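You operate a simulated robot arm through the tools that you are given. There is no shell and no other tool. Be economical: measure what you need, move in short steps, check, and stop when the job is done.

You are at the controls of a simulated robot arm. One attempt, no reset.

Task
Take the pressing block on the head of the couch and put it away on the splinting bench. Then put the red peg on the head of the couch away on the top of the white table. Then open the purple clamp. The order counts. Set down upright: pressing block.
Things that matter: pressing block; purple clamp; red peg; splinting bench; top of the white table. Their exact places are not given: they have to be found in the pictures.

Only the result counts: the job must be done as asked and must still hold three seconds after the hand-in. Knocking over, shifting, dropping, spilling or breaking anything else fails it.

Robot
A 6-joint arm with a four-finger gripper on a trunk, on a base that drives. Base frame: it is fixed to the floor where the robot stands at the start and does not move with it; the origin is under the middle of the robot, x ahead of it, y to its left, z up. Lengths are in m, angles in rad, forces in N, time in s.
With the tool pointing down near the work surface it reaches from about 0.2 to 0.68 m from the robot's upright axis, wherever it stands. Its first joint turns from -2.897 to 2.897 rad. Places, roughly: purple clamp [-1, 1.2, 0.8]; splinting bench [2, 3.8, 0.9]; top of the white table [4.8, 2, 0.8]. Payload 3.43 kg.
The TCP is the grasp point between the finger pads, 0.03 m short of the fingertips. In the tool frame z runs along the fingers and y along their closing line. Largest opening 0.12 m; the body of the gripper starts 0.085 m behind the TCP.
Orientation is that of the tool frame in the base frame, as a unit quaternion [x, y, z, w]. With the fingers straight down and closing along the base's y, the tool's x points along the base's -x, its y along +y and its z along -z.

Tools
- The arm moves only by the tool drive_tool. Its argument "rows" is a list of rows, each an object (a shift or turn left out is 0, a gripper value left out holds the last) with "linear": the shift along the tool's x, y, z in m, a list of three; "turn": the turn, a rotation vector about the tool's x, y, z in rad, a list of three; "jaw": the opening, from 0 (shut) to 1 (fully open). In form: [{"linear": [dx, dy, dz], "turn": [wx, wy, wz], "jaw": jaw}, ...]. A call has 1 to 20 rows; each row shifts and turns the commanded pose from where the row before left it, along the tool's axes as they then stand. A row lasts 0.2 s, in which the tool goes at most 0.05 m and 0.15 rad; a call with a longer step from one row to the next is refused whole, and so is a gripper value outside its range. Where a pose cannot be reached the arm comes as near as it can. A force on the tool above 40 N (or 10 N above the force at the start of the call, whichever is more), or a blocked arm, ends the call early, and 0.2 s more pass. Each finger halts on what it meets, pressing with about 40 N; the grip force reading is that of the motor and also rises with nothing between the fingers. The clock runs only during rows and for 0.2 s after the last one: add rows that do not move to give the fingers time. The reply holds the time, the measured pose of the TCP, the force on the tool along the base axes, the opening and the grip force, in the units named above and with some noise, with the torque about the TCP (base axes, N m) and any sound that the robot's microphone picked up.
- Cameras (640 x 400 px; columns grow to the right, rows downward): "scene" is now at [0.032, 0.1073, 1.6011]; the picture's right is [-0.54, -0.84, 0.00], its down [-0.74, 0.48, -0.46] and it looks along [0.39, -0.25, -0.89] (base axes); focal length 282 px, centre (320, 200). "wrist" rides on the gripper at [0.071, -0.017, -0.121] in the tool frame; the picture's right is [0.23, 0.97, 0.00], its down [-0.81, 0.19, -0.55] and it looks along [-0.54, 0.13, 0.83] (tool axes); focal length 275 px, centre (320, 200).
- grab_frame(camera): a new picture of that camera. No time passes.
- raise_lower(by): slides the trunk up (or, below 0, down) by that many m; the arm and the scene camera ride with it, the base frame stays. It gives what a move gives, with no picture.
- base_move(legs): drives the robot by 1 to 6 legs, each [ahead, left, turn to the left] in m, m and rad, along the robot's own axes; the way and the turn of a leg run together, so that a leg with both is an arc; at most 1.5 m and 3.142 rad a leg. The arm and the cameras ride along, it lands a little off, and it stops where it bumps. It gives what a move gives.
- pan_tilt(pan, tilt): turns the head with the scene camera to pan (to the left, within 2.094 rad either way) and tilt (down, from -0.506 to 1.204), counted from straight ahead of the robot. It gives what a move gives.
- point_at(camera, pixels): for up to 12 pixels [column, row] of the newest picture of that camera ("zoom" is the newest enlarged one), the place [x, y, z] in the base frame of the surface seen there, good to about 0.003 m, but the place of the scene camera against the robot may be out by one fixed shift of up to 0.012 m in any direction. No time passes.
- zoom(camera, box): a new picture of the part [left, top, right, bottom] of that camera's present view, enlarged. No time passes.
- hand_in(): hands the job in; it is judged then, once.

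Go step by step. Measure first, check grasps and placings, and put right what went wrong. The budget is 110 turns and 78 pictures, counting those below and the enlarged ones. Unless the task says otherwise, let go and move clear before handing in, and close with one line.

The tools are called as name(argument=value, ...) on one line, values as JSON. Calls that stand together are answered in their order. drive_tool: Moves the arm, as the interface text tells. Its arguments: {"type":"object","properties":{"rows":{"type":"array"}},"required":["rows"]} The other tools are called the same way: raise_lower (by) slides the trunk up or down; base_move (legs) drives the base; pan_tilt (pan, tilt) turns the head that bears the scene camera; grab_frame (camera) takes a picture; point_at (camera, pixels) gives the place of the surface under pixels of a picture; zoom (camera, box) takes an enlarged picture of a part of a camera's view; hand_in () hands the job in.

At the start:

```text
t: 0.0
tool_pos: [0.3183, -0.2439, 0.8935]
ee_rot: [0.0, 1.0, 0.0, 0.0]
force: [-0.4, -1.2, 0.4]
torque: [-0.03, 0.02, 0.01]
width: 0.12
grip_force: 0.1
trunk travel left (down, up): [-0.125, 0.315]
robot x, y, heading: [0.0009, -0.0017, 0.006]
head pan, tilt: [-0.574, 1.091]
```

scene: 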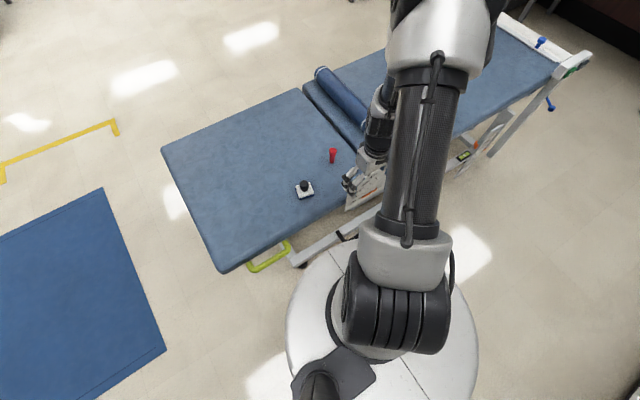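
wrist: 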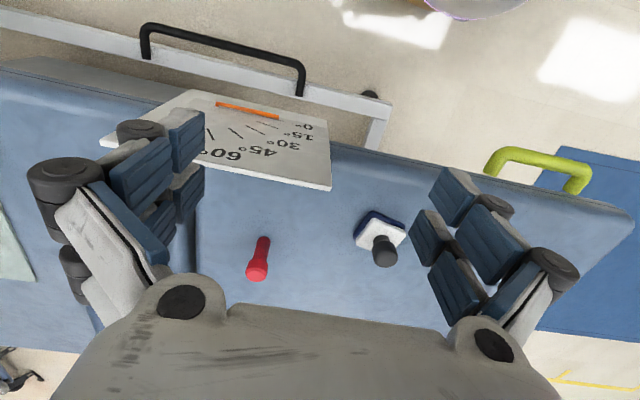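

The scene picture shows the pressing block (white base, black knob) at about (304,190) and the red peg at (332,155), both on the blue couch. I'll enlarge and measure them.

zoom(camera="wrist", box=[220, 190, 440, 300])

point_at(camera="wrist", pixels=[[382, 245], [385, 260], [356, 238], [378, 214], [405, 231], [365, 250], [263, 240], [258, 255], [257, 272], [310, 260], [380, 200], [440, 300]])

point_at(camera="scene", pixels=[[304, 184], [305, 195], [297, 192], [312, 190], [333, 150], [332, 160], [280, 200], [345, 175]])

```text
2.91 times, centred on (330, 245) of wrist
```

zoom: 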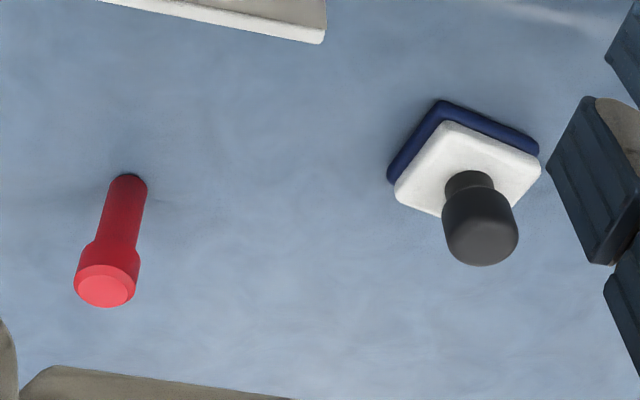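

```text
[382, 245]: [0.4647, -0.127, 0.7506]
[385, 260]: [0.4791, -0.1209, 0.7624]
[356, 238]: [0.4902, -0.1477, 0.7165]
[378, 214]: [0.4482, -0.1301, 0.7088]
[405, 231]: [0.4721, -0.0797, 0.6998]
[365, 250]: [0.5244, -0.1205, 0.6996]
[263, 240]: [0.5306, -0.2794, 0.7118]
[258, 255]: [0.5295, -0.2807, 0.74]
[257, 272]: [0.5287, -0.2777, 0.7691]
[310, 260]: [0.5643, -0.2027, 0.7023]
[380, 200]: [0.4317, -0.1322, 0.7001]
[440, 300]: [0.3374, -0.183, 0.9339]
```

```text
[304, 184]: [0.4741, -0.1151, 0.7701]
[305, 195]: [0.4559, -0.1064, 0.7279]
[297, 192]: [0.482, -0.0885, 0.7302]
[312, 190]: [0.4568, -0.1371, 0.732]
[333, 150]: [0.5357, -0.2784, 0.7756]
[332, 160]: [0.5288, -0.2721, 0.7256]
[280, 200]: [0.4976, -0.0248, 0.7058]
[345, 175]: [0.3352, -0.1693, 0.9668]
```

Couch top is at z≈0.70. Block is at about (0.472,-0.113) with its knob top near 0.77. I'll refine the knob position.

point_at(camera="zoom", pixels=[[480, 212], [480, 240], [450, 235], [510, 235], [445, 128], [535, 165], [400, 192], [466, 178], [103, 290], [103, 275], [115, 225], [128, 180]])

zoom(camera="scene", box=[270, 140, 350, 210])

```text
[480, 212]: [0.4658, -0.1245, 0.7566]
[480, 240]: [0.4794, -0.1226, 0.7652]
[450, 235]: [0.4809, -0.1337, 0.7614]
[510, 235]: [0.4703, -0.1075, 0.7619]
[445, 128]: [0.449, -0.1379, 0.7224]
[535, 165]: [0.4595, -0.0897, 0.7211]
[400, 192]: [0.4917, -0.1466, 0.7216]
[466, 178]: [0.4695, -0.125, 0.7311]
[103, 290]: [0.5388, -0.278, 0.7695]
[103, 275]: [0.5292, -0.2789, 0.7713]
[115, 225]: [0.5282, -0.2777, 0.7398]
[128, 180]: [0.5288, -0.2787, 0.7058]
```

```text
5.71 times, centred on (310, 175) of scene
```

zoom: 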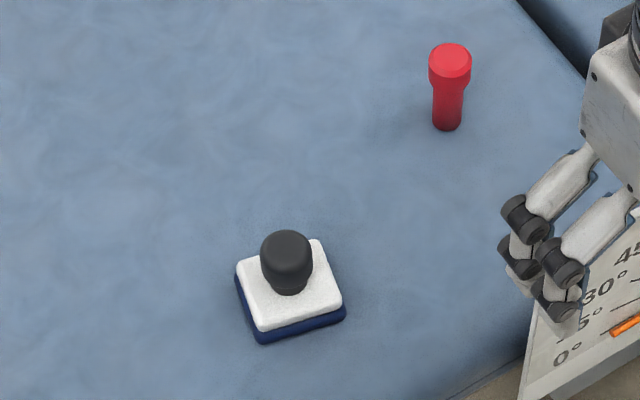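

Knob centre is at about (0.476,-0.120), top ≈0.77. I'll move over it, then look before descending.

drive_tool(rows=[{"linear": [-0.0315, 0.0248, 0], "jaw": 0.7}, {"linear": [-0.0315, 0.0248, 0]}, {"linear": [-0.0315, 0.0248, 0]}, {"linear": [-0.0315, 0.0248, 0]}, {"linear": [-0.0315, 0.0248, 0]}, {"linear": [0, 0, 0.035]}, {"linear": [0, 0, 0.035]}, {"linear": [0, 0, 0]}])

grab_frame(camera="wrist")

```text
t: 1.8
tool_pos: [0.474, -0.1201, 0.8257]
ee_rot: [0.0, 1.0, -0.001, 0.0]
force: [0.8, -0.3, 0.5]
torque: [0.01, 0.01, 0.04]
width: 0.0838
grip_force: 0.1
trunk travel left (down, up): [-0.125, 0.315]
robot x, y, heading: [-0.0015, 0.0016, -0.001]
head pan, tilt: [-0.574, 1.091]
```

```text
73 pictures are left
```

wrist: 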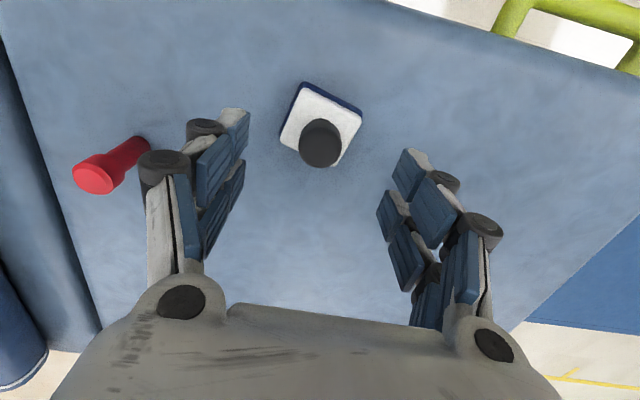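

The knob sits at (320,142). I'll measure it again from nearer.

point_at(camera="wrist", pixels=[[320, 128], [300, 142], [340, 142], [320, 150], [305, 88], [360, 118], [283, 142], [335, 165]])

```text
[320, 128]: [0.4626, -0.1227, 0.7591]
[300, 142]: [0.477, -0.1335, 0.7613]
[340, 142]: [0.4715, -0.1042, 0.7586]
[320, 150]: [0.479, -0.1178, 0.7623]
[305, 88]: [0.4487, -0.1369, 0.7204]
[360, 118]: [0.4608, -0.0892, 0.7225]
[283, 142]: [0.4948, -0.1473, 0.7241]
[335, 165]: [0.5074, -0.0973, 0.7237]
```

Base centre is (0.477,-0.118) with its top at 0.725. I'll descend to TCP z≈0.76 and close.

drive_tool(rows=[{"linear": [-0.0035, 0.002, 0.022]}, {"linear": [0, 0, 0.022]}, {"linear": [0, 0, 0.021]}, {"jaw": 0.7}, {"jaw": 0}, {"jaw": 0}, {"jaw": 0}, {"jaw": 0}, {"jaw": 0}])

grab_frame(camera="wrist")

```text
t: 3.8
tool_pos: [0.4774, -0.1187, 0.7602]
ee_rot: [-0.001, 1.0, 0.0, 0.0]
force: [-0.4, -0.4, 0.3]
torque: [0.0, -0.04, 0.02]
width: 0.03
grip_force: 36.6
trunk travel left (down, up): [-0.125, 0.315]
robot x, y, heading: [0.003, -0.002, -0.004]
head pan, tilt: [-0.574, 1.091]
```

```text
72 pictures are left
```

wrist: 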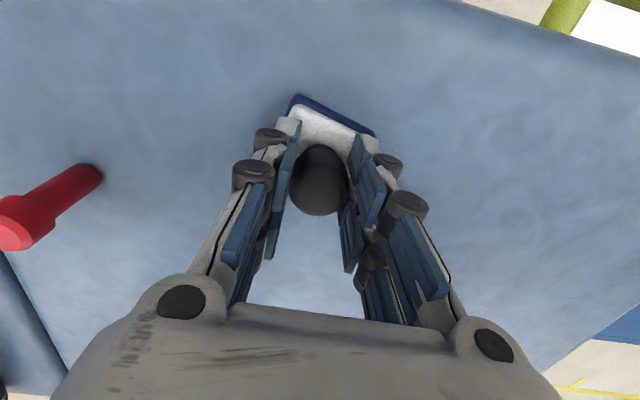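

The knob is gripped at a width of 0.030. I'll lift slowly straight up, then draw the tool in toward the robot for driving.

drive_tool(rows=[{"linear": [0, 0, -0.02]}, {"linear": [0, 0, -0.03]}, {"linear": [0, 0, -0.03]}, {"linear": [0, 0, -0.03]}, {"linear": [0, 0, -0.04]}, {"linear": [0, 0, -0.04]}, {}])

grab_frame(camera="wrist")

pan_tilt(pan=0.9, tilt=0.35)

grab_frame(camera="scene")

```text
t: 5.4
tool_pos: [0.4814, -0.1174, 0.9477]
ee_rot: [0.0, 1.0, 0.0, 0.0]
force: [0.8, 0.8, -1.3]
torque: [-0.04, 0.01, -0.02]
width: 0.0299
grip_force: 40.3
trunk travel left (down, up): [-0.125, 0.315]
robot x, y, heading: [-0.0018, 0.0008, 0.001]
head pan, tilt: [-0.574, 1.091]
```

```text
71 pictures are left
```

wrist: 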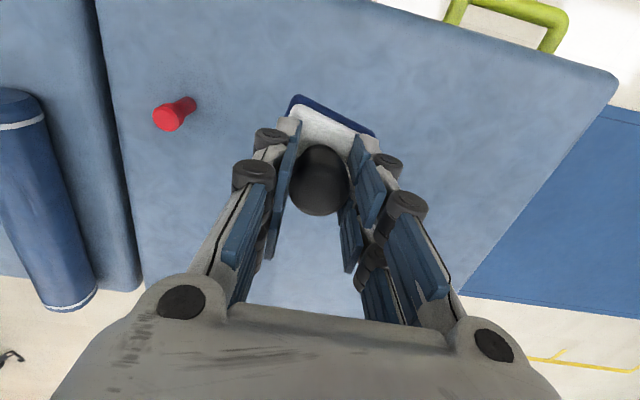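

```text
t: 7.0
tool_pos: [0.4803, -0.1169, 0.9482]
ee_rot: [0.0, 1.0, -0.001, 0.0]
force: [0.9, -0.3, -0.9]
torque: [0.02, 0.01, 0.01]
width: 0.0299
grip_force: 40.0
trunk travel left (down, up): [-0.125, 0.315]
robot x, y, heading: [0.0041, -0.0002, 0.0]
head pan, tilt: [0.901, 0.351]
```

```text
70 pictures are left
```

scene: 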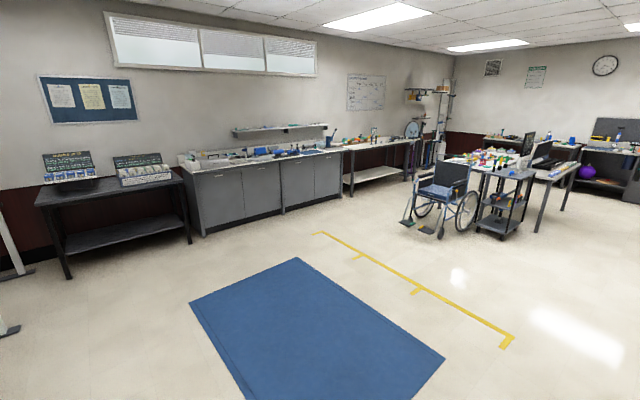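

The block is held. The grey cabinet bench is at about (265,160), and tables are on the right. I'll measure which is where.

point_at(camera="scene", pixels=[[220, 160], [265, 152], [320, 148], [372, 143], [345, 180], [480, 160], [540, 172], [565, 148], [460, 200], [200, 235], [320, 205], [520, 175]])

zoom(camera="scene", box=[170, 100, 450, 240])

zoom(camera="scene", box=[390, 110, 640, 250])

```text
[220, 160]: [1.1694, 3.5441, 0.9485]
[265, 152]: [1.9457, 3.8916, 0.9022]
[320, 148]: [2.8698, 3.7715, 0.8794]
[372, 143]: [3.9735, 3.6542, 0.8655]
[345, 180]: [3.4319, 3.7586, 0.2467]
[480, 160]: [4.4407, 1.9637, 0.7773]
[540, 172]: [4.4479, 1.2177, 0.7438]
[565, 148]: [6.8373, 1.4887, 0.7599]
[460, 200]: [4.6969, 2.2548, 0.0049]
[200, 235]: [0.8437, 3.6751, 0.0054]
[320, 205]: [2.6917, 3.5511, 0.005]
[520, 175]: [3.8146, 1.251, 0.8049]
```

```text
2.29 times, centred on (310, 170) of scene
```

zoom: 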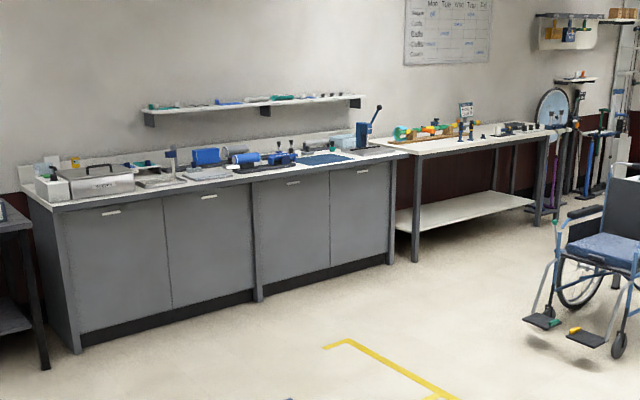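

```text
2.56 times, centred on (515, 180) of scene
```

zoom: 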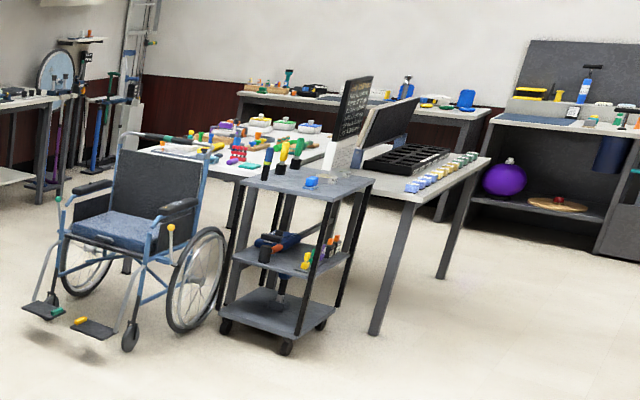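

The splinting bench is the grey cabinet (front edge y≈3.5, z≈0.9). The white table is around (4.5,2). I'll measure the mat and look left and behind for the driving path and the clamp.

point_at(camera="scene", pixels=[[195, 302], [298, 260], [440, 355], [300, 330], [240, 395], [320, 235], [500, 340], [180, 330]])

pan_tilt(pan=1.9, tilt=0.5)

grab_frame(camera="scene")

```text
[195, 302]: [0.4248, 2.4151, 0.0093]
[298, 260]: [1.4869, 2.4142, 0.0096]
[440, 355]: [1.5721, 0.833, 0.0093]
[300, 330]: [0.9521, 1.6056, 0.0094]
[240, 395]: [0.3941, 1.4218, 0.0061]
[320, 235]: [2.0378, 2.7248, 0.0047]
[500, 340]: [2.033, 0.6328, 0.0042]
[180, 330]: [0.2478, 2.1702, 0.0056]
```

```text
t: 8.2
tool_pos: [0.4807, -0.1168, 0.9487]
ee_rot: [0.0, 1.0, 0.0, 0.0]
force: [0.2, -0.4, -1.5]
torque: [0.02, 0.02, 0.0]
width: 0.03
grip_force: 40.4
trunk travel left (down, up): [-0.125, 0.315]
robot x, y, heading: [0.002, -0.0004, 0.002]
head pan, tilt: [1.901, 0.499]
```

```text
67 pictures are left
```

scene: 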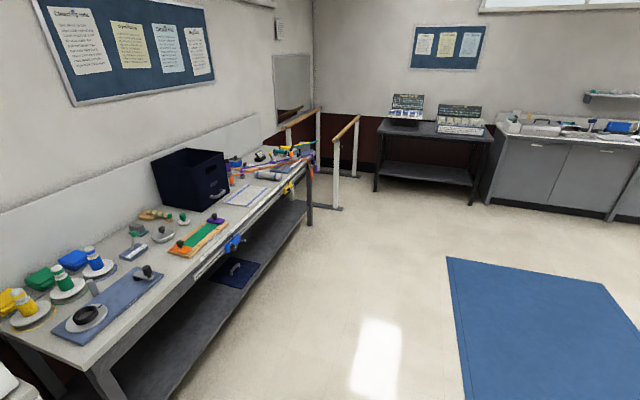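

The left table carries coloured clamps, with something purple near (216,219) and (290,165). I'll enlarge and measure the corridor.

zoom(camera="scene", box=[120, 130, 340, 270])

point_at(camera="scene", pixels=[[216, 220], [236, 243], [310, 165], [100, 370], [310, 222], [340, 205], [460, 390], [470, 200], [455, 265], [290, 195], [355, 180]])

```text
2.86 times, centred on (230, 200) of scene
```

zoom: 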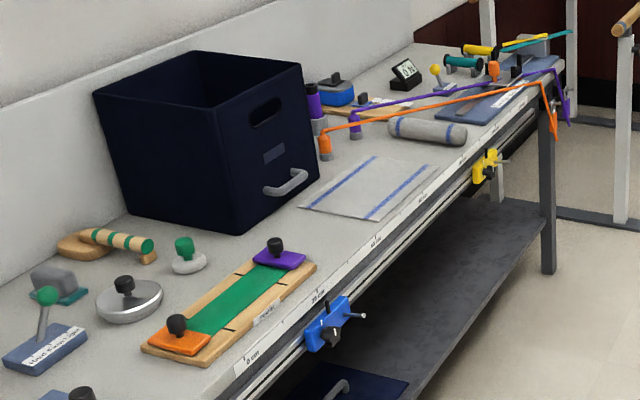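

```text
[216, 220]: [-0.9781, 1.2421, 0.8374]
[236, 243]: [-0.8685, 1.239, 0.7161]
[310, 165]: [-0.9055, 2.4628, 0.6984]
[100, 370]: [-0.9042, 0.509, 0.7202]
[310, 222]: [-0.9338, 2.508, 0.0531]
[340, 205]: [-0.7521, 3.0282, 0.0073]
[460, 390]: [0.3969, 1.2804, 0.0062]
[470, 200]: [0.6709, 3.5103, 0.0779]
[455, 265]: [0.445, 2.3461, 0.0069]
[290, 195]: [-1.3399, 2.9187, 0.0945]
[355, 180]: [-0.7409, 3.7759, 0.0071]
```

The purple clamp is the slide on the board at about (-0.978,1.242,0.837); that's for later. Corridor x∈(-0.85,0.4) is clear. I'll raise the trunk, draw the arm in, and drive to the bench.

raise_lower(by=0.22)

drive_tool(rows=[{"linear": [0.03, 0.02, 0]}, {"linear": [0.03, 0.03, 0]}, {"linear": [0.03, 0.03, 0]}, {"linear": [0.03, 0.03, 0]}, {}])

base_move(legs=[[-0.15, 0.0, 0], [0, 1.4, 0], [0, 1.3, 0]])

pan_tilt(pan=0.6, tilt=0.55)

grab_frame(camera="scene")

```text
t: 10.6
tool_pos: [0.481, -0.1164, 1.1686]
ee_rot: [0.0, 1.0, 0.0, 0.001]
force: [-0.3, -0.4, -1.2]
torque: [-0.02, -0.02, 0.01]
width: 0.0298
grip_force: 39.8
trunk travel left (down, up): [-0.345, 0.095]
robot x, y, heading: [-0.0007, -0.0034, 0.001]
head pan, tilt: [1.901, 0.499]
```

```text
t: 11.8
tool_pos: [0.3618, -0.009, 1.169]
ee_rot: [0.001, 1.0, 0.0, 0.0]
force: [-0.1, 0.3, -1.6]
torque: [0.06, 0.05, 0.02]
width: 0.0297
grip_force: 40.3
trunk travel left (down, up): [-0.345, 0.095]
robot x, y, heading: [-0.0002, -0.0017, -0.005]
head pan, tilt: [1.901, 0.499]
```

```text
t: 25.9
tool_pos: [0.1691, 2.6974, 1.1693]
ee_rot: [-0.006, 1.0, 0.0, 0.0]
force: [0.6, 0.2, -1.1]
torque: [0.0, 0.0, 0.01]
width: 0.0298
grip_force: 39.8
trunk travel left (down, up): [-0.345, 0.095]
robot x, y, heading: [-0.1935, 2.6984, 0.015]
head pan, tilt: [1.901, 0.499]
```

```text
t: 27.4
tool_pos: [0.1694, 2.6981, 1.1698]
ee_rot: [-0.006, 1.0, 0.0, 0.0]
force: [0.5, -0.1, -1.4]
torque: [-0.01, -0.05, 0.01]
width: 0.0297
grip_force: 39.8
trunk travel left (down, up): [-0.345, 0.095]
robot x, y, heading: [-0.1932, 2.6994, 0.011]
head pan, tilt: [0.6, 0.55]
```

```text
65 pictures are left
```

scene: 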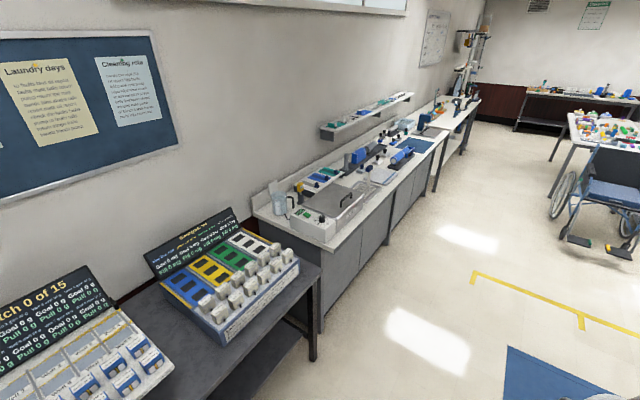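

I'm at (-0.19,2.70). I'll enlarge the bench to look for a free spot.

zoom(camera="scene", box=[250, 80, 490, 240])

point_at(camera="scene", pixels=[[410, 145], [420, 150], [380, 176], [352, 210], [366, 186], [400, 160], [425, 135], [310, 355], [434, 155]])

```text
2.50 times, centred on (370, 160) of scene
```

zoom: 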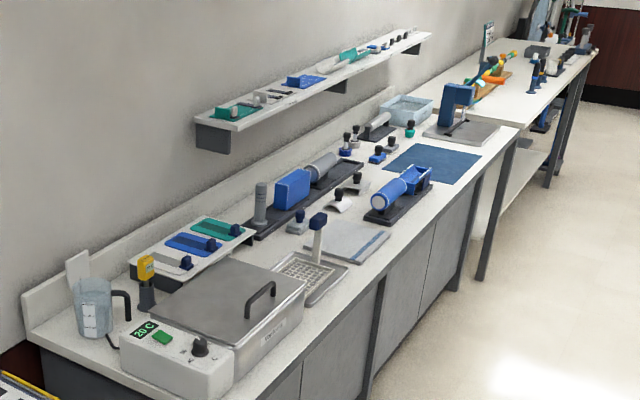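

```text
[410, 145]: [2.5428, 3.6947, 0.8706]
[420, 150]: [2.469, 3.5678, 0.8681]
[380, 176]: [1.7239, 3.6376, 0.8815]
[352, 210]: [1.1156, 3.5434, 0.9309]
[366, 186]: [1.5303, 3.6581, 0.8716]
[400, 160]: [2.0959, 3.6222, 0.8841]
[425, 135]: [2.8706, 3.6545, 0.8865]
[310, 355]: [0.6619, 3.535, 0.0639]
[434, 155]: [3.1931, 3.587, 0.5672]
```

The bench top is at z≈0.867 and the area near the blue mat is mostly free. I'll drive over and face the bench.

base_move(legs=[[1.4, 0, 0], [0.9, 0.0, 0], [0, 0, 1.56]])

pan_tilt(pan=0, tilt=0.75)

grab_frame(camera="scene")

```text
t: 42.3
tool_pos: [2.0978, 3.0838, 1.1694]
ee_rot: [-0.699, 0.715, 0.001, 0.0]
force: [-0.2, 0.0, -1.4]
torque: [0.02, 0.02, 0.0]
width: 0.0297
grip_force: 39.7
trunk travel left (down, up): [-0.345, 0.095]
robot x, y, heading: [2.083, 2.7234, 1.545]
head pan, tilt: [0.6, 0.55]
```

```text
t: 43.3
tool_pos: [2.0975, 3.0848, 1.1689]
ee_rot: [-0.699, 0.715, 0.0, 0.0]
force: [0.0, -0.2, -0.8]
torque: [0.0, 0.04, 0.0]
width: 0.0299
grip_force: 39.5
trunk travel left (down, up): [-0.345, 0.095]
robot x, y, heading: [2.0815, 2.7239, 1.55]
head pan, tilt: [0.0, 0.75]
```

```text
63 pictures are left
```

scene: 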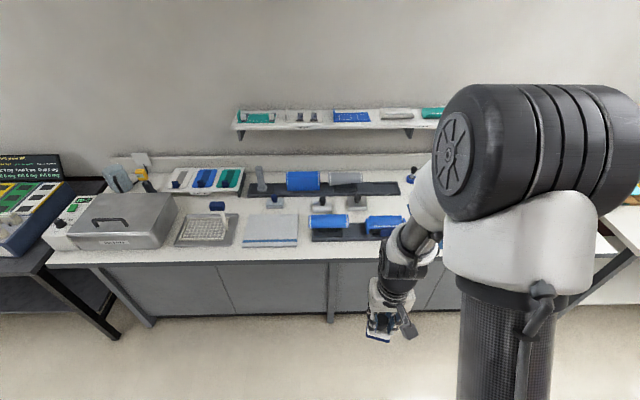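

The arm hides the right part of the bench. The wrist camera looks that way, so I'll use it.

grab_frame(camera="wrist")

zoom(camera="scene", box=[160, 150, 460, 280])

point_at(camera="scene", pixels=[[305, 240], [360, 245], [400, 245], [200, 252], [304, 215], [360, 200]])

```text
62 pictures are left
```

wrist: 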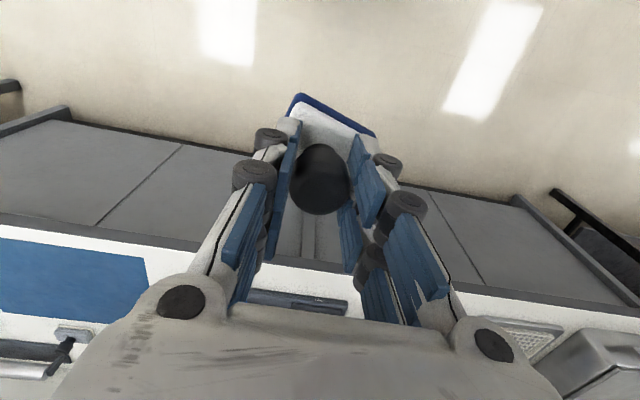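

```text
2.13 times, centred on (310, 215) of scene
```

zoom: 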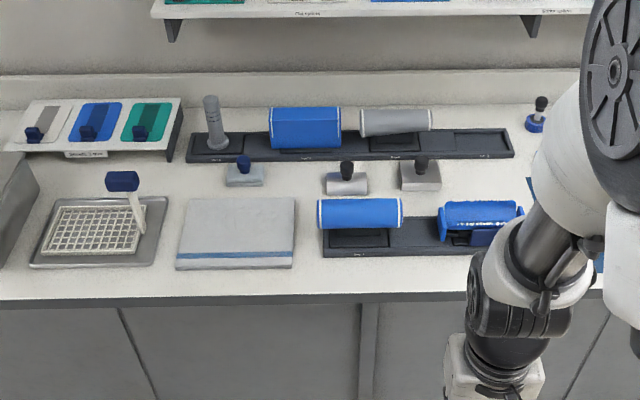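

```text
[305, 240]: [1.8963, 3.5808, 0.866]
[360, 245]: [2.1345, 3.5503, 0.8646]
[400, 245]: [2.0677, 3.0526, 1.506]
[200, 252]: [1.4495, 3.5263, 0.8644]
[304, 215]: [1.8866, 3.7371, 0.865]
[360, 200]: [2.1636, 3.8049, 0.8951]
```

The gaps on the left are tight; the region around the blue mat to the right looks freer. I'll shift right and look.

base_move(legs=[[0.1, -0.45, 0]])

pan_tilt(pan=0.1, tilt=0.8)

grab_frame(camera="scene")

grab_frame(camera="wrist")

```text
t: 46.1
tool_pos: [2.5577, 3.1745, 1.1695]
ee_rot: [-0.7, 0.714, 0.0, 0.0]
force: [0.9, 0.5, -1.0]
torque: [-0.02, -0.01, -0.02]
width: 0.03
grip_force: 40.1
trunk travel left (down, up): [-0.345, 0.095]
robot x, y, heading: [2.5414, 2.8175, 1.553]
head pan, tilt: [0.0, 0.75]
```

```text
t: 46.8
tool_pos: [2.5573, 3.1742, 1.169]
ee_rot: [-0.7, 0.714, 0.0, 0.0]
force: [0.0, 0.2, -2.2]
torque: [0.04, 0.02, 0.01]
width: 0.0298
grip_force: 40.2
trunk travel left (down, up): [-0.345, 0.095]
robot x, y, heading: [2.5447, 2.8129, 1.547]
head pan, tilt: [0.099, 0.799]
```

```text
60 pictures are left
```

scene: 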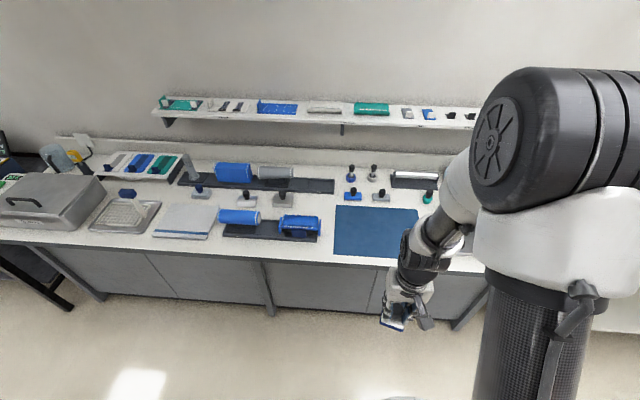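

```text
59 pictures are left
```

wrist: 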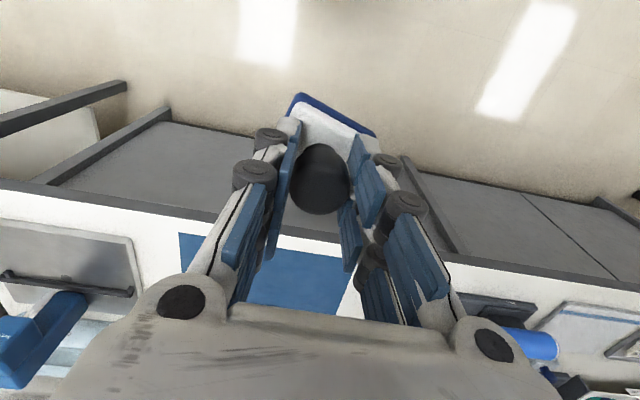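

I'll measure the candidate spots: the mat corners and the bare bench around (318,208).

point_at(camera="scene", pixels=[[336, 206], [415, 209], [334, 253], [395, 258], [318, 206], [293, 198], [344, 198], [328, 190], [322, 218], [365, 230], [326, 245], [312, 200]])

zoom(camera="scene", box=[220, 150, 440, 270])

```text
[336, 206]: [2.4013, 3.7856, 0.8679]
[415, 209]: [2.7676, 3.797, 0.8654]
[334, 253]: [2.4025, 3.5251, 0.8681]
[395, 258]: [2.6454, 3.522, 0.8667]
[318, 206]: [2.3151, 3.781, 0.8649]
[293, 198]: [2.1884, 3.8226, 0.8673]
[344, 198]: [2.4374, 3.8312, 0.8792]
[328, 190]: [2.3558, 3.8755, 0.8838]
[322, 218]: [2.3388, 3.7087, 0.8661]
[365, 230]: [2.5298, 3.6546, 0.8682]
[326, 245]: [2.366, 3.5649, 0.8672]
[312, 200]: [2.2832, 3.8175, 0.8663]
```

```text
2.91 times, centred on (330, 210) of scene
```

zoom: 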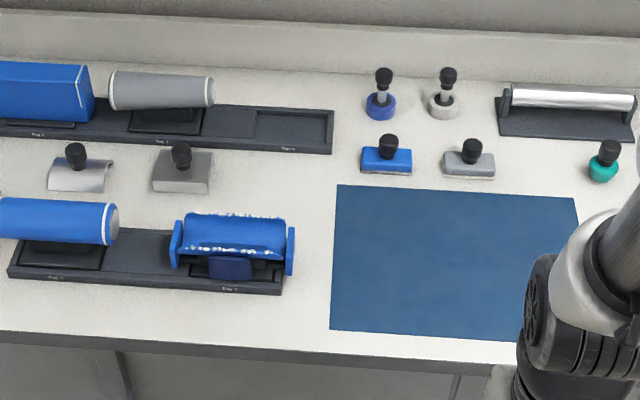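

Bare bench around (2.33,3.73) is free, bounded by the holder, mat and blocks. I need to know how near my base can come, so I'll look down at it.

point_at(camera="zoom", pixels=[[284, 242], [293, 235], [283, 290], [294, 270], [211, 190], [362, 170], [333, 150], [300, 340], [300, 350], [338, 190]])

pan_tilt(pan=0.5, tilt=1.2)

grab_frame(camera="scene")

```text
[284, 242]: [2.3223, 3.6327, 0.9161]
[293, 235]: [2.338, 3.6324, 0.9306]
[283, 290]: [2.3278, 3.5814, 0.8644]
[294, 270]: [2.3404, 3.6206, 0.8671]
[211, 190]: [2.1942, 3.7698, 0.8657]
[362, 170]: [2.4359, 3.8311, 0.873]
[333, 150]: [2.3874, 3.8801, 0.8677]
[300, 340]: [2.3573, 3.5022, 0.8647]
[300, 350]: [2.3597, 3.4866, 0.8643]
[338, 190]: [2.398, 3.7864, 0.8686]
```

```text
t: 47.7
tool_pos: [2.5577, 3.1744, 1.1695]
ee_rot: [-0.7, 0.714, -0.001, -0.001]
force: [-0.1, -0.3, -1.8]
torque: [0.0, -0.01, 0.02]
width: 0.0296
grip_force: 40.1
trunk travel left (down, up): [-0.345, 0.095]
robot x, y, heading: [2.5423, 2.8112, 1.554]
head pan, tilt: [0.499, 1.201]
```

```text
57 pictures are left
```

scene: 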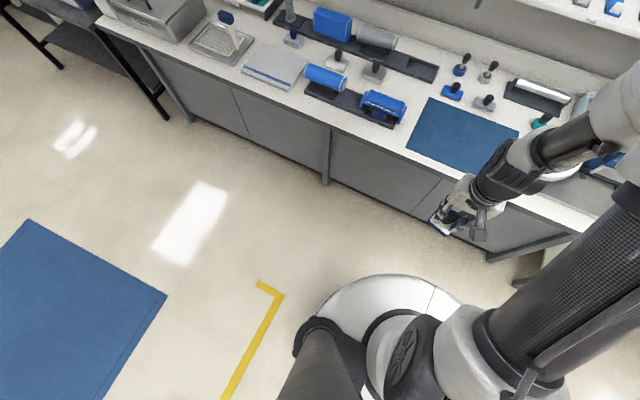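

I'll measure the base disc rim (around (360,277)), the cabinet face, and the free spot.

point_at(camera="scene", pixels=[[375, 277], [420, 282], [330, 300], [350, 300], [395, 205], [400, 122], [412, 100], [425, 95], [405, 100], [390, 85], [330, 180], [430, 90]])

zoom(camera="scene", box=[300, 30, 540, 180])

```text
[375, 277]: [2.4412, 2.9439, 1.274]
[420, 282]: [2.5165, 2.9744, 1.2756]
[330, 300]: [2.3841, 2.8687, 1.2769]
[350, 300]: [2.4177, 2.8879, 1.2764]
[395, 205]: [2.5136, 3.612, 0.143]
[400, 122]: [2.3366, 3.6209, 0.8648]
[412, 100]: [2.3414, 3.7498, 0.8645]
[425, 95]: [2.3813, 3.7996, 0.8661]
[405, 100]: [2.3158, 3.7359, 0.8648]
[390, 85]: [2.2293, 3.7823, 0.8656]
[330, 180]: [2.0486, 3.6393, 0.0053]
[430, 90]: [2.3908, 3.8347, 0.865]
```

```text
2.67 times, centred on (420, 105) of scene
```

zoom: 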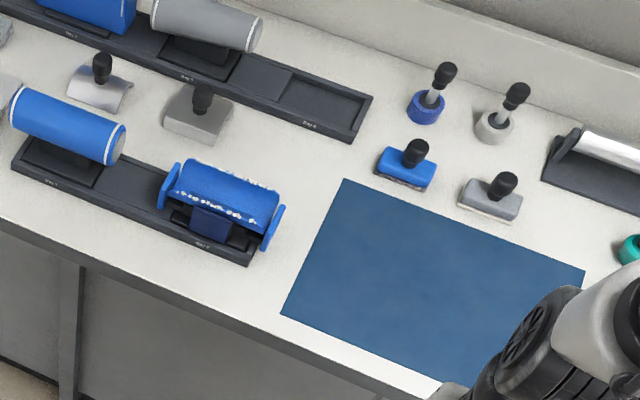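

The round plate is just the shoulder. The free patch centre is about (2.32,3.76). I'll drive in to roughly (2.32,3.10) in small legs.

base_move(legs=[[0.15, 0.225, 0], [0.14, 0, 0]])

pan_tilt(pan=0.4, tilt=1.1)

grab_frame(camera="scene")

grab_frame(camera="wrist")

```text
t: 50.5
tool_pos: [2.3368, 3.47, 1.1695]
ee_rot: [-0.7, 0.714, -0.001, -0.001]
force: [-0.2, 0.0, -0.8]
torque: [-0.02, 0.01, -0.03]
width: 0.03
grip_force: 40.0
trunk travel left (down, up): [-0.345, 0.095]
robot x, y, heading: [2.3254, 3.105, 1.551]
head pan, tilt: [0.499, 1.201]
```

```text
t: 51.2
tool_pos: [2.3366, 3.4673, 1.169]
ee_rot: [-0.701, 0.713, 0.0, 0.0]
force: [-1.0, -0.4, -2.0]
torque: [-0.02, -0.01, -0.01]
width: 0.0298
grip_force: 40.1
trunk travel left (down, up): [-0.345, 0.095]
robot x, y, heading: [2.32, 3.1018, 1.555]
head pan, tilt: [0.4, 1.1]
```

```text
55 pictures are left
```

scene: 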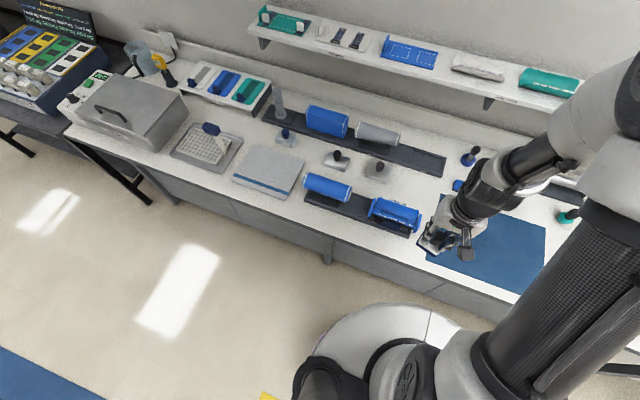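

```text
54 pictures are left
```

wrist: 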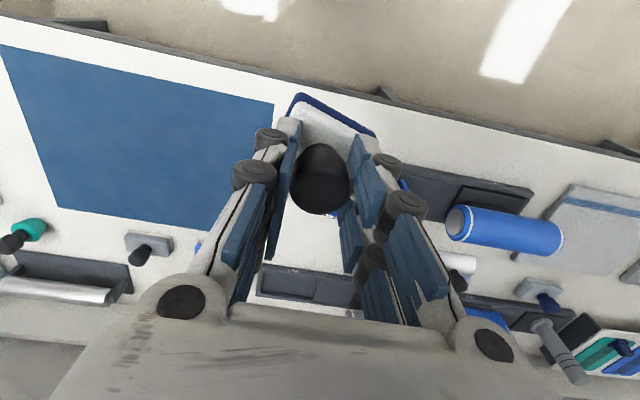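

I'm at (2.32,3.10), no bump. I'll check the shelf height and patch, then extend the tool forward.

point_at(camera="scene", pixels=[[400, 80], [488, 102], [420, 190], [425, 185], [412, 180], [440, 172], [540, 95]])

drive_tool(rows=[{"linear": [-0.04, 0.003, 0]}, {"linear": [-0.04, 0.003, 0]}, {"linear": [-0.04, 0.003, 0]}, {"linear": [-0.04, 0.003, 0]}, {"linear": [-0.04, 0.003, 0]}, {}])

grab_frame(camera="scene")

```text
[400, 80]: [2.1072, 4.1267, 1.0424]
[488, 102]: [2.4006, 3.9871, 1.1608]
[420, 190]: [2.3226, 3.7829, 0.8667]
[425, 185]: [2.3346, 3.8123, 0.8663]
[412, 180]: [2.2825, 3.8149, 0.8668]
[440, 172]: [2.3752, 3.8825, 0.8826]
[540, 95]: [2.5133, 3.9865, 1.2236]
```

```text
t: 52.6
tool_pos: [2.3284, 3.6682, 1.17]
ee_rot: [-0.701, 0.713, 0.0, 0.0]
force: [-0.3, 0.0, -0.9]
torque: [-0.01, 0.02, 0.03]
width: 0.0298
grip_force: 39.9
trunk travel left (down, up): [-0.345, 0.095]
robot x, y, heading: [2.3212, 3.1059, 1.555]
head pan, tilt: [0.4, 1.1]
```

```text
53 pictures are left
```

scene: 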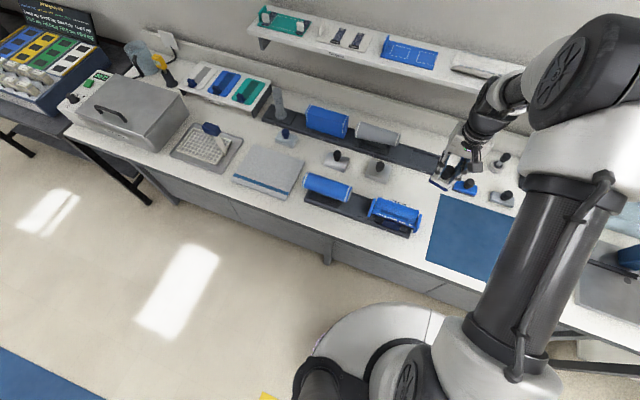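

The shelf front is at y≈3.985, which leaves room. I'll go forward to y≈3.755, then lower with the trunk and look.

drive_tool(rows=[{"linear": [-0.03, 0.002, 0]}, {"linear": [-0.03, 0.002, 0]}, {"linear": [-0.028, 0.003, 0]}, {}])

raise_lower(by=-0.14)

grab_frame(camera="wrist")

zoom(camera="scene", box=[320, 80, 540, 240])

```text
t: 53.6
tool_pos: [2.3206, 3.7586, 1.1702]
ee_rot: [-0.7, 0.714, 0.0, 0.0]
force: [-1.0, -0.7, -1.0]
torque: [0.01, 0.0, 0.0]
width: 0.0296
grip_force: 40.1
trunk travel left (down, up): [-0.345, 0.095]
robot x, y, heading: [2.3235, 3.1077, 1.549]
head pan, tilt: [0.4, 1.1]
```

```text
t: 55.2
tool_pos: [2.3201, 3.7579, 1.0311]
ee_rot: [-0.701, 0.713, 0.001, 0.0]
force: [-0.6, -0.4, -0.2]
torque: [0.0, -0.01, 0.01]
width: 0.0297
grip_force: 40.1
trunk travel left (down, up): [-0.205, 0.235]
robot x, y, heading: [2.3248, 3.1082, 1.553]
head pan, tilt: [0.4, 1.1]
```

```text
52 pictures are left
```

wrist: 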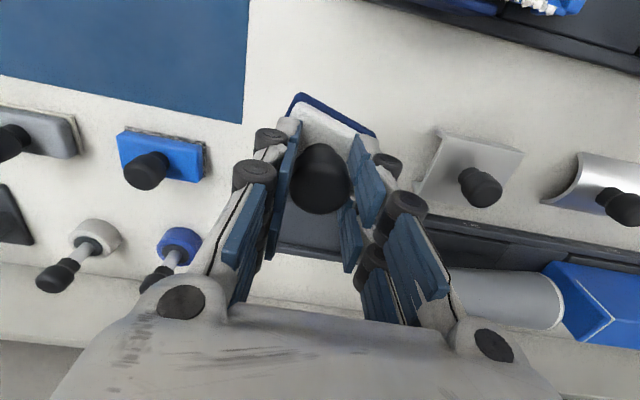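

```text
2.50 times, centred on (430, 160) of scene
```

zoom: 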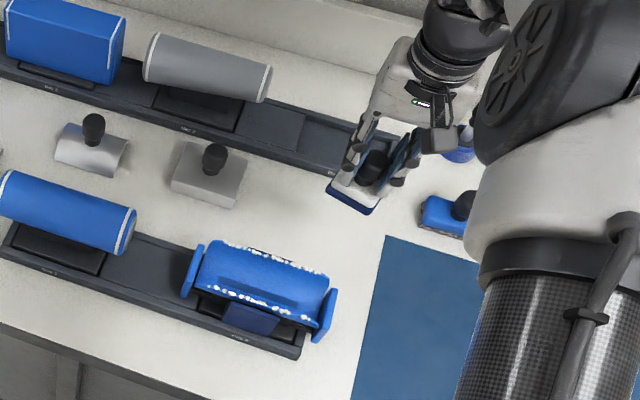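

The block hangs over the clear patch, neighbours clear. I'll descend to TCP z≈0.928 first.

drive_tool(rows=[{"linear": [0, 0, 0.03]}, {"linear": [0, 0, 0.03]}, {"linear": [0, 0, 0.025]}, {"linear": [0, 0, 0.012]}, {"linear": [0, 0, 0.005]}, {}])

grab_frame(camera="wrist")

zoom(camera="scene", box=[360, 110, 500, 220])

```text
t: 56.6
tool_pos: [2.3197, 3.7586, 0.9296]
ee_rot: [-0.701, 0.713, 0.0, 0.001]
force: [0.4, -1.7, -0.7]
torque: [0.01, 0.01, -0.01]
width: 0.03
grip_force: 40.2
trunk travel left (down, up): [-0.205, 0.235]
robot x, y, heading: [2.324, 3.1073, 1.553]
head pan, tilt: [0.4, 1.1]
```

```text
50 pictures are left
```

wrist: 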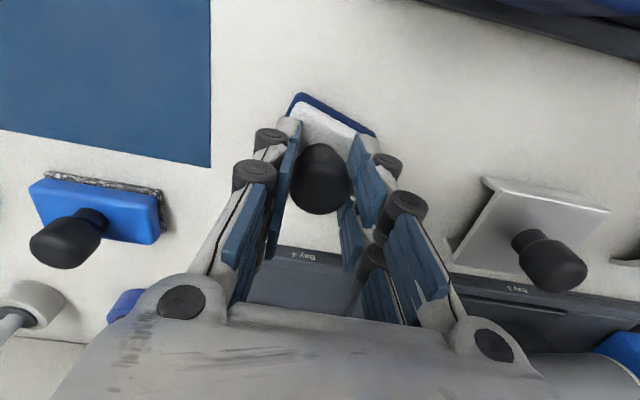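

```text
3.64 times, centred on (430, 165) of scene
```

zoom: 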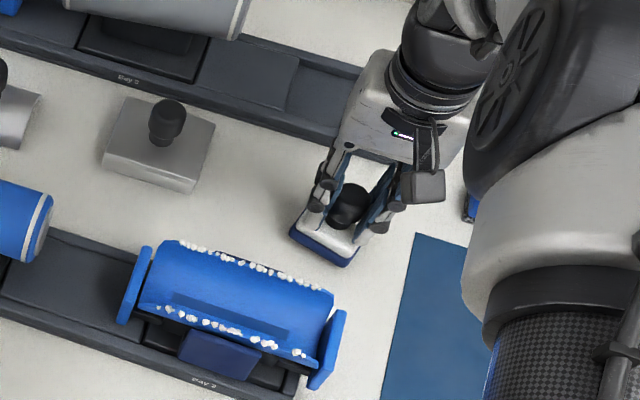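

Clear all round. I'll lower in 1.5 mm steps till contact shows in the force.

drive_tool(rows=[{"linear": [0, 0, 0.0015]}, {"linear": [0, 0, 0.0015]}, {}])

```text
t: 57.5
tool_pos: [2.3214, 3.757, 0.926]
ee_rot: [-0.701, 0.713, 0.0, 0.0]
force: [-0.4, 0.3, -1.1]
torque: [-0.01, 0.01, 0.01]
width: 0.0298
grip_force: 39.7
trunk travel left (down, up): [-0.205, 0.235]
robot x, y, heading: [2.3241, 3.1063, 1.554]
head pan, tilt: [0.4, 1.1]
```

drive_tool(rows=[{"linear": [0, 0, 0.0015]}, {"linear": [0, 0, 0.001]}, {}])

```text
t: 58.2
tool_pos: [2.3208, 3.7586, 0.9238]
ee_rot: [-0.701, 0.713, -0.001, 0.0]
force: [0.2, -0.8, -0.5]
torque: [-0.01, 0.03, 0.03]
width: 0.0298
grip_force: 39.4
trunk travel left (down, up): [-0.205, 0.235]
robot x, y, heading: [2.3227, 3.1073, 1.551]
head pan, tilt: [0.4, 1.1]
```

drive_tool(rows=[{"linear": [0, 0, 0.001]}, {"linear": [0, 0, 0.001]}, {"linear": [0, 0, 0.001]}, {}])

zoom(camera="wrist", box=[240, 70, 420, 180])

```text
t: 59.2
tool_pos: [2.3206, 3.7582, 0.9199]
ee_rot: [-0.701, 0.713, 0.0, 0.0]
force: [-0.1, 0.0, 2.2]
torque: [-0.09, -0.02, 0.01]
width: 0.0297
grip_force: 40.5
trunk travel left (down, up): [-0.205, 0.235]
robot x, y, heading: [2.324, 3.1082, 1.552]
head pan, tilt: [0.4, 1.1]
```

```text
3.56 times, centred on (330, 125) of wrist
```

zoom: 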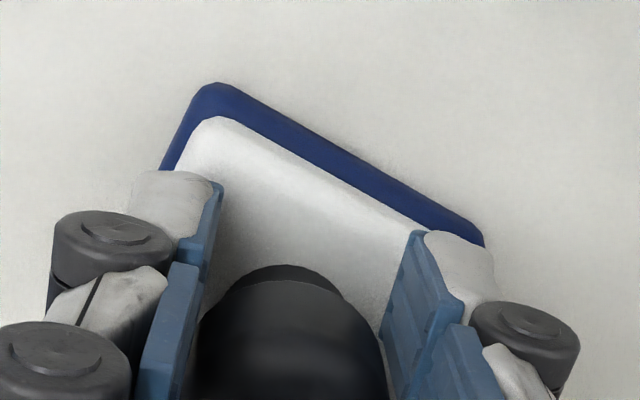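

Force rose to +2.2 N, so the block is resting on the bench. I'll open gently and rise straight up.

drive_tool(rows=[{"jaw": 0.5}, {}, {}, {}, {"linear": [0, 0, -0.02]}, {"linear": [0, 0, -0.03]}, {"linear": [0, 0, -0.04]}, {"linear": [0, 0, -0.04]}, {"linear": [0, 0, -0.04]}, {}])

grab_frame(camera="wrist")

```text
t: 61.5
tool_pos: [2.3175, 3.7581, 1.0916]
ee_rot: [-0.701, 0.713, 0.0, 0.0]
force: [0.4, 0.0, -0.5]
torque: [0.0, 0.0, -0.03]
width: 0.0599
grip_force: 0.1
trunk travel left (down, up): [-0.205, 0.235]
robot x, y, heading: [2.322, 3.1062, 1.556]
head pan, tilt: [0.4, 1.1]
```

```text
47 pictures are left
```

wrist: 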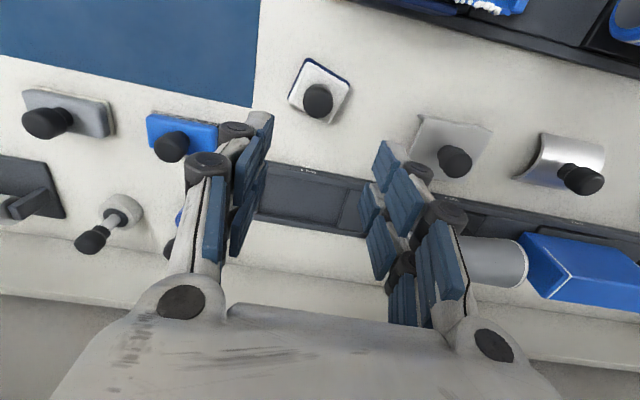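

The pressing block stands upright at (318,90), clear of its neighbours. I'll raise, draw the arm back and drive back toward the couch.

raise_lower(by=0.1)

drive_tool(rows=[{"linear": [0.04, 0, 0]}, {"linear": [0.04, 0, 0]}, {"linear": [0.04, 0, 0]}, {"linear": [0.04, 0, 0]}, {"linear": [0.04, 0, 0]}, {"linear": [0.04, 0, 0]}, {"linear": [0.04, 0, 0]}, {}])

base_move(legs=[[-0.4, 0, 0], [0, 1.3, 0], [0, 1.2, 0], [0, 0, -1.553], [0, -1.35, 0]])

```text
t: 62.8
tool_pos: [2.3188, 3.7577, 1.1897]
ee_rot: [-0.701, 0.713, 0.0, 0.0]
force: [0.5, 0.2, -0.2]
torque: [-0.04, -0.01, 0.0]
width: 0.06
grip_force: 0.1
trunk travel left (down, up): [-0.305, 0.135]
robot x, y, heading: [2.3227, 3.1074, 1.555]
head pan, tilt: [0.4, 1.1]
```

```text
t: 64.6
tool_pos: [2.3139, 3.4773, 1.1908]
ee_rot: [-0.701, 0.713, 0.0, -0.001]
force: [-0.4, 0.3, -0.4]
torque: [-0.06, 0.02, 0.01]
width: 0.0598
grip_force: 0.1
trunk travel left (down, up): [-0.305, 0.135]
robot x, y, heading: [2.3221, 3.1113, 1.554]
head pan, tilt: [0.4, 1.1]
```

```text
t: 89.2
tool_pos: [0.1684, 1.368, 1.1914]
ee_rot: [0.002, 1.0, 0.0, 0.001]
force: [-0.2, -0.4, 0.2]
torque: [0.01, 0.04, 0.02]
width: 0.0603
grip_force: 0.1
trunk travel left (down, up): [-0.305, 0.135]
robot x, y, heading: [-0.1999, 1.3541, -0.007]
head pan, tilt: [0.4, 1.1]
```

I'm at (-0.20,1.35). I'll continue to about (0,-0.05) and look at the couch.

base_move(legs=[[0, -1.4, 0], [0.2, 0, 0]])

raise_lower(by=-0.18)

grab_frame(camera="wrist")

```text
t: 97.3
tool_pos: [0.3614, -0.0153, 1.19]
ee_rot: [0.001, 1.0, 0.0, 0.001]
force: [-0.2, 0.4, 0.0]
torque: [0.01, 0.06, 0.01]
width: 0.0601
grip_force: 0.0
trunk travel left (down, up): [-0.305, 0.135]
robot x, y, heading: [-0.0081, -0.0334, -0.003]
head pan, tilt: [0.4, 1.1]
```

```text
t: 99.3
tool_pos: [0.3612, -0.0142, 1.0118]
ee_rot: [0.001, 1.0, 0.0, -0.001]
force: [-0.1, 0.5, -0.2]
torque: [0.0, 0.01, 0.03]
width: 0.06
grip_force: 0.0
trunk travel left (down, up): [-0.125, 0.315]
robot x, y, heading: [-0.0095, -0.0354, -0.0]
head pan, tilt: [0.4, 1.1]
```

```text
46 pictures are left
```

wrist: 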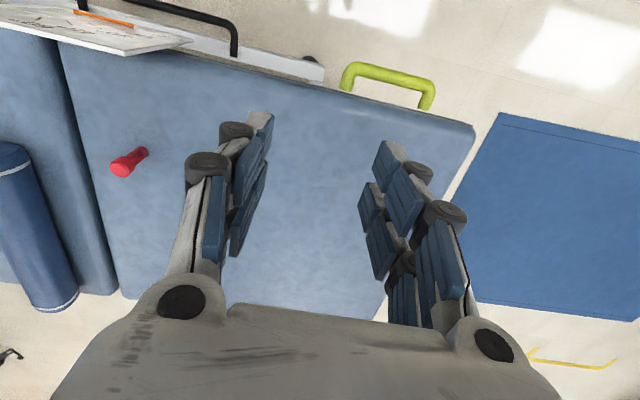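

The peg stands at (128,162). I'll move above its measured place (0.529,-0.278).

drive_tool(rows=[{"linear": [-0.024, -0.0377, 0]}, {"linear": [-0.024, -0.0377, 0]}, {"linear": [-0.024, -0.0377, 0]}, {"linear": [-0.024, -0.0377, 0]}, {"linear": [-0.024, -0.0377, 0]}, {"linear": [-0.024, -0.0377, 0]}, {"linear": [-0.024, -0.0377, 0]}, {"linear": [0, 0, 0.04]}, {"linear": [0, 0, 0.04]}, {"linear": [0, 0, 0.04]}, {"linear": [0, 0, 0.04]}, {}])

grab_frame(camera="wrist")

```text
t: 101.9
tool_pos: [0.5289, -0.2796, 0.8534]
ee_rot: [0.001, 1.0, 0.0, -0.001]
force: [-0.6, 0.0, -0.4]
torque: [0.02, -0.01, -0.02]
width: 0.0601
grip_force: 0.2
trunk travel left (down, up): [-0.125, 0.315]
robot x, y, heading: [-0.0097, -0.0348, -0.002]
head pan, tilt: [0.4, 1.1]
```

```text
45 pictures are left
```

wrist: 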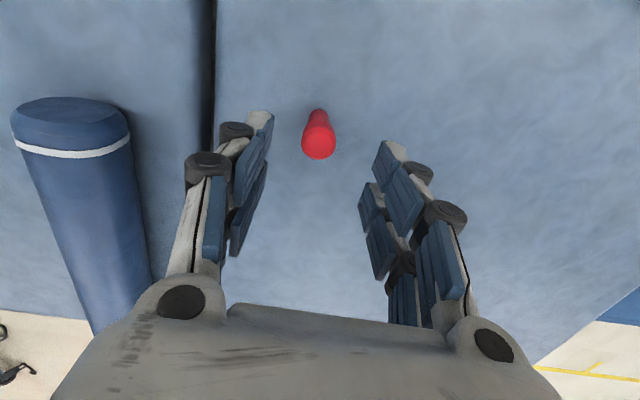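

point_at(camera="wrist", pixels=[[318, 145], [318, 152], [304, 138], [333, 138], [318, 125], [318, 113], [318, 95]])

```text
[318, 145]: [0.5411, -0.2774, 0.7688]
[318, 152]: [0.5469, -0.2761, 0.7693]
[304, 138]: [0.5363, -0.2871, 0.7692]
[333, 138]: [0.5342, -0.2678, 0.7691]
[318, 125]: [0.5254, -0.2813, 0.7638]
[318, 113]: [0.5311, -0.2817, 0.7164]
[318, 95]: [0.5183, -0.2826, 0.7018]
```

Peg axis is at about (0.5365,-0.2775), top at 0.769. I'll descend to TCP z≈0.750, close on the head, and lift.

drive_tool(rows=[{"linear": [-0.0076, 0.002, 0.02]}, {"linear": [0, 0, 0.03]}, {"linear": [0, 0, 0.03]}, {"linear": [0, 0, 0.023]}, {}, {"jaw": 0}, {}, {}, {}, {}])

grab_frame(camera="wrist")

```text
t: 104.1
tool_pos: [0.5368, -0.2772, 0.7464]
ee_rot: [0.001, 1.0, 0.0, 0.0]
force: [0.4, 0.6, 0.0]
torque: [0.0, 0.01, 0.02]
width: 0.0224
grip_force: 40.2
trunk travel left (down, up): [-0.125, 0.315]
robot x, y, heading: [-0.0077, -0.0331, 0.001]
head pan, tilt: [0.4, 1.1]
```

```text
44 pictures are left
```

wrist: 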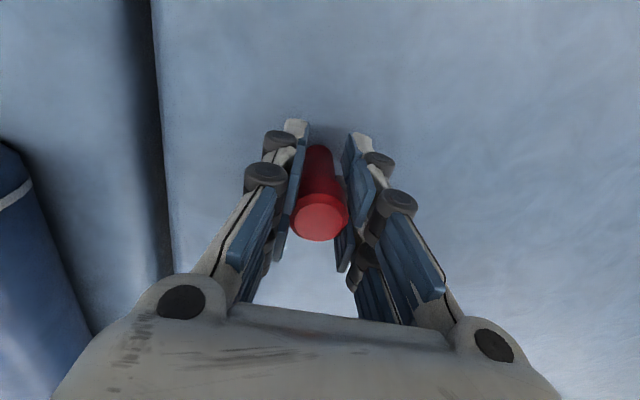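

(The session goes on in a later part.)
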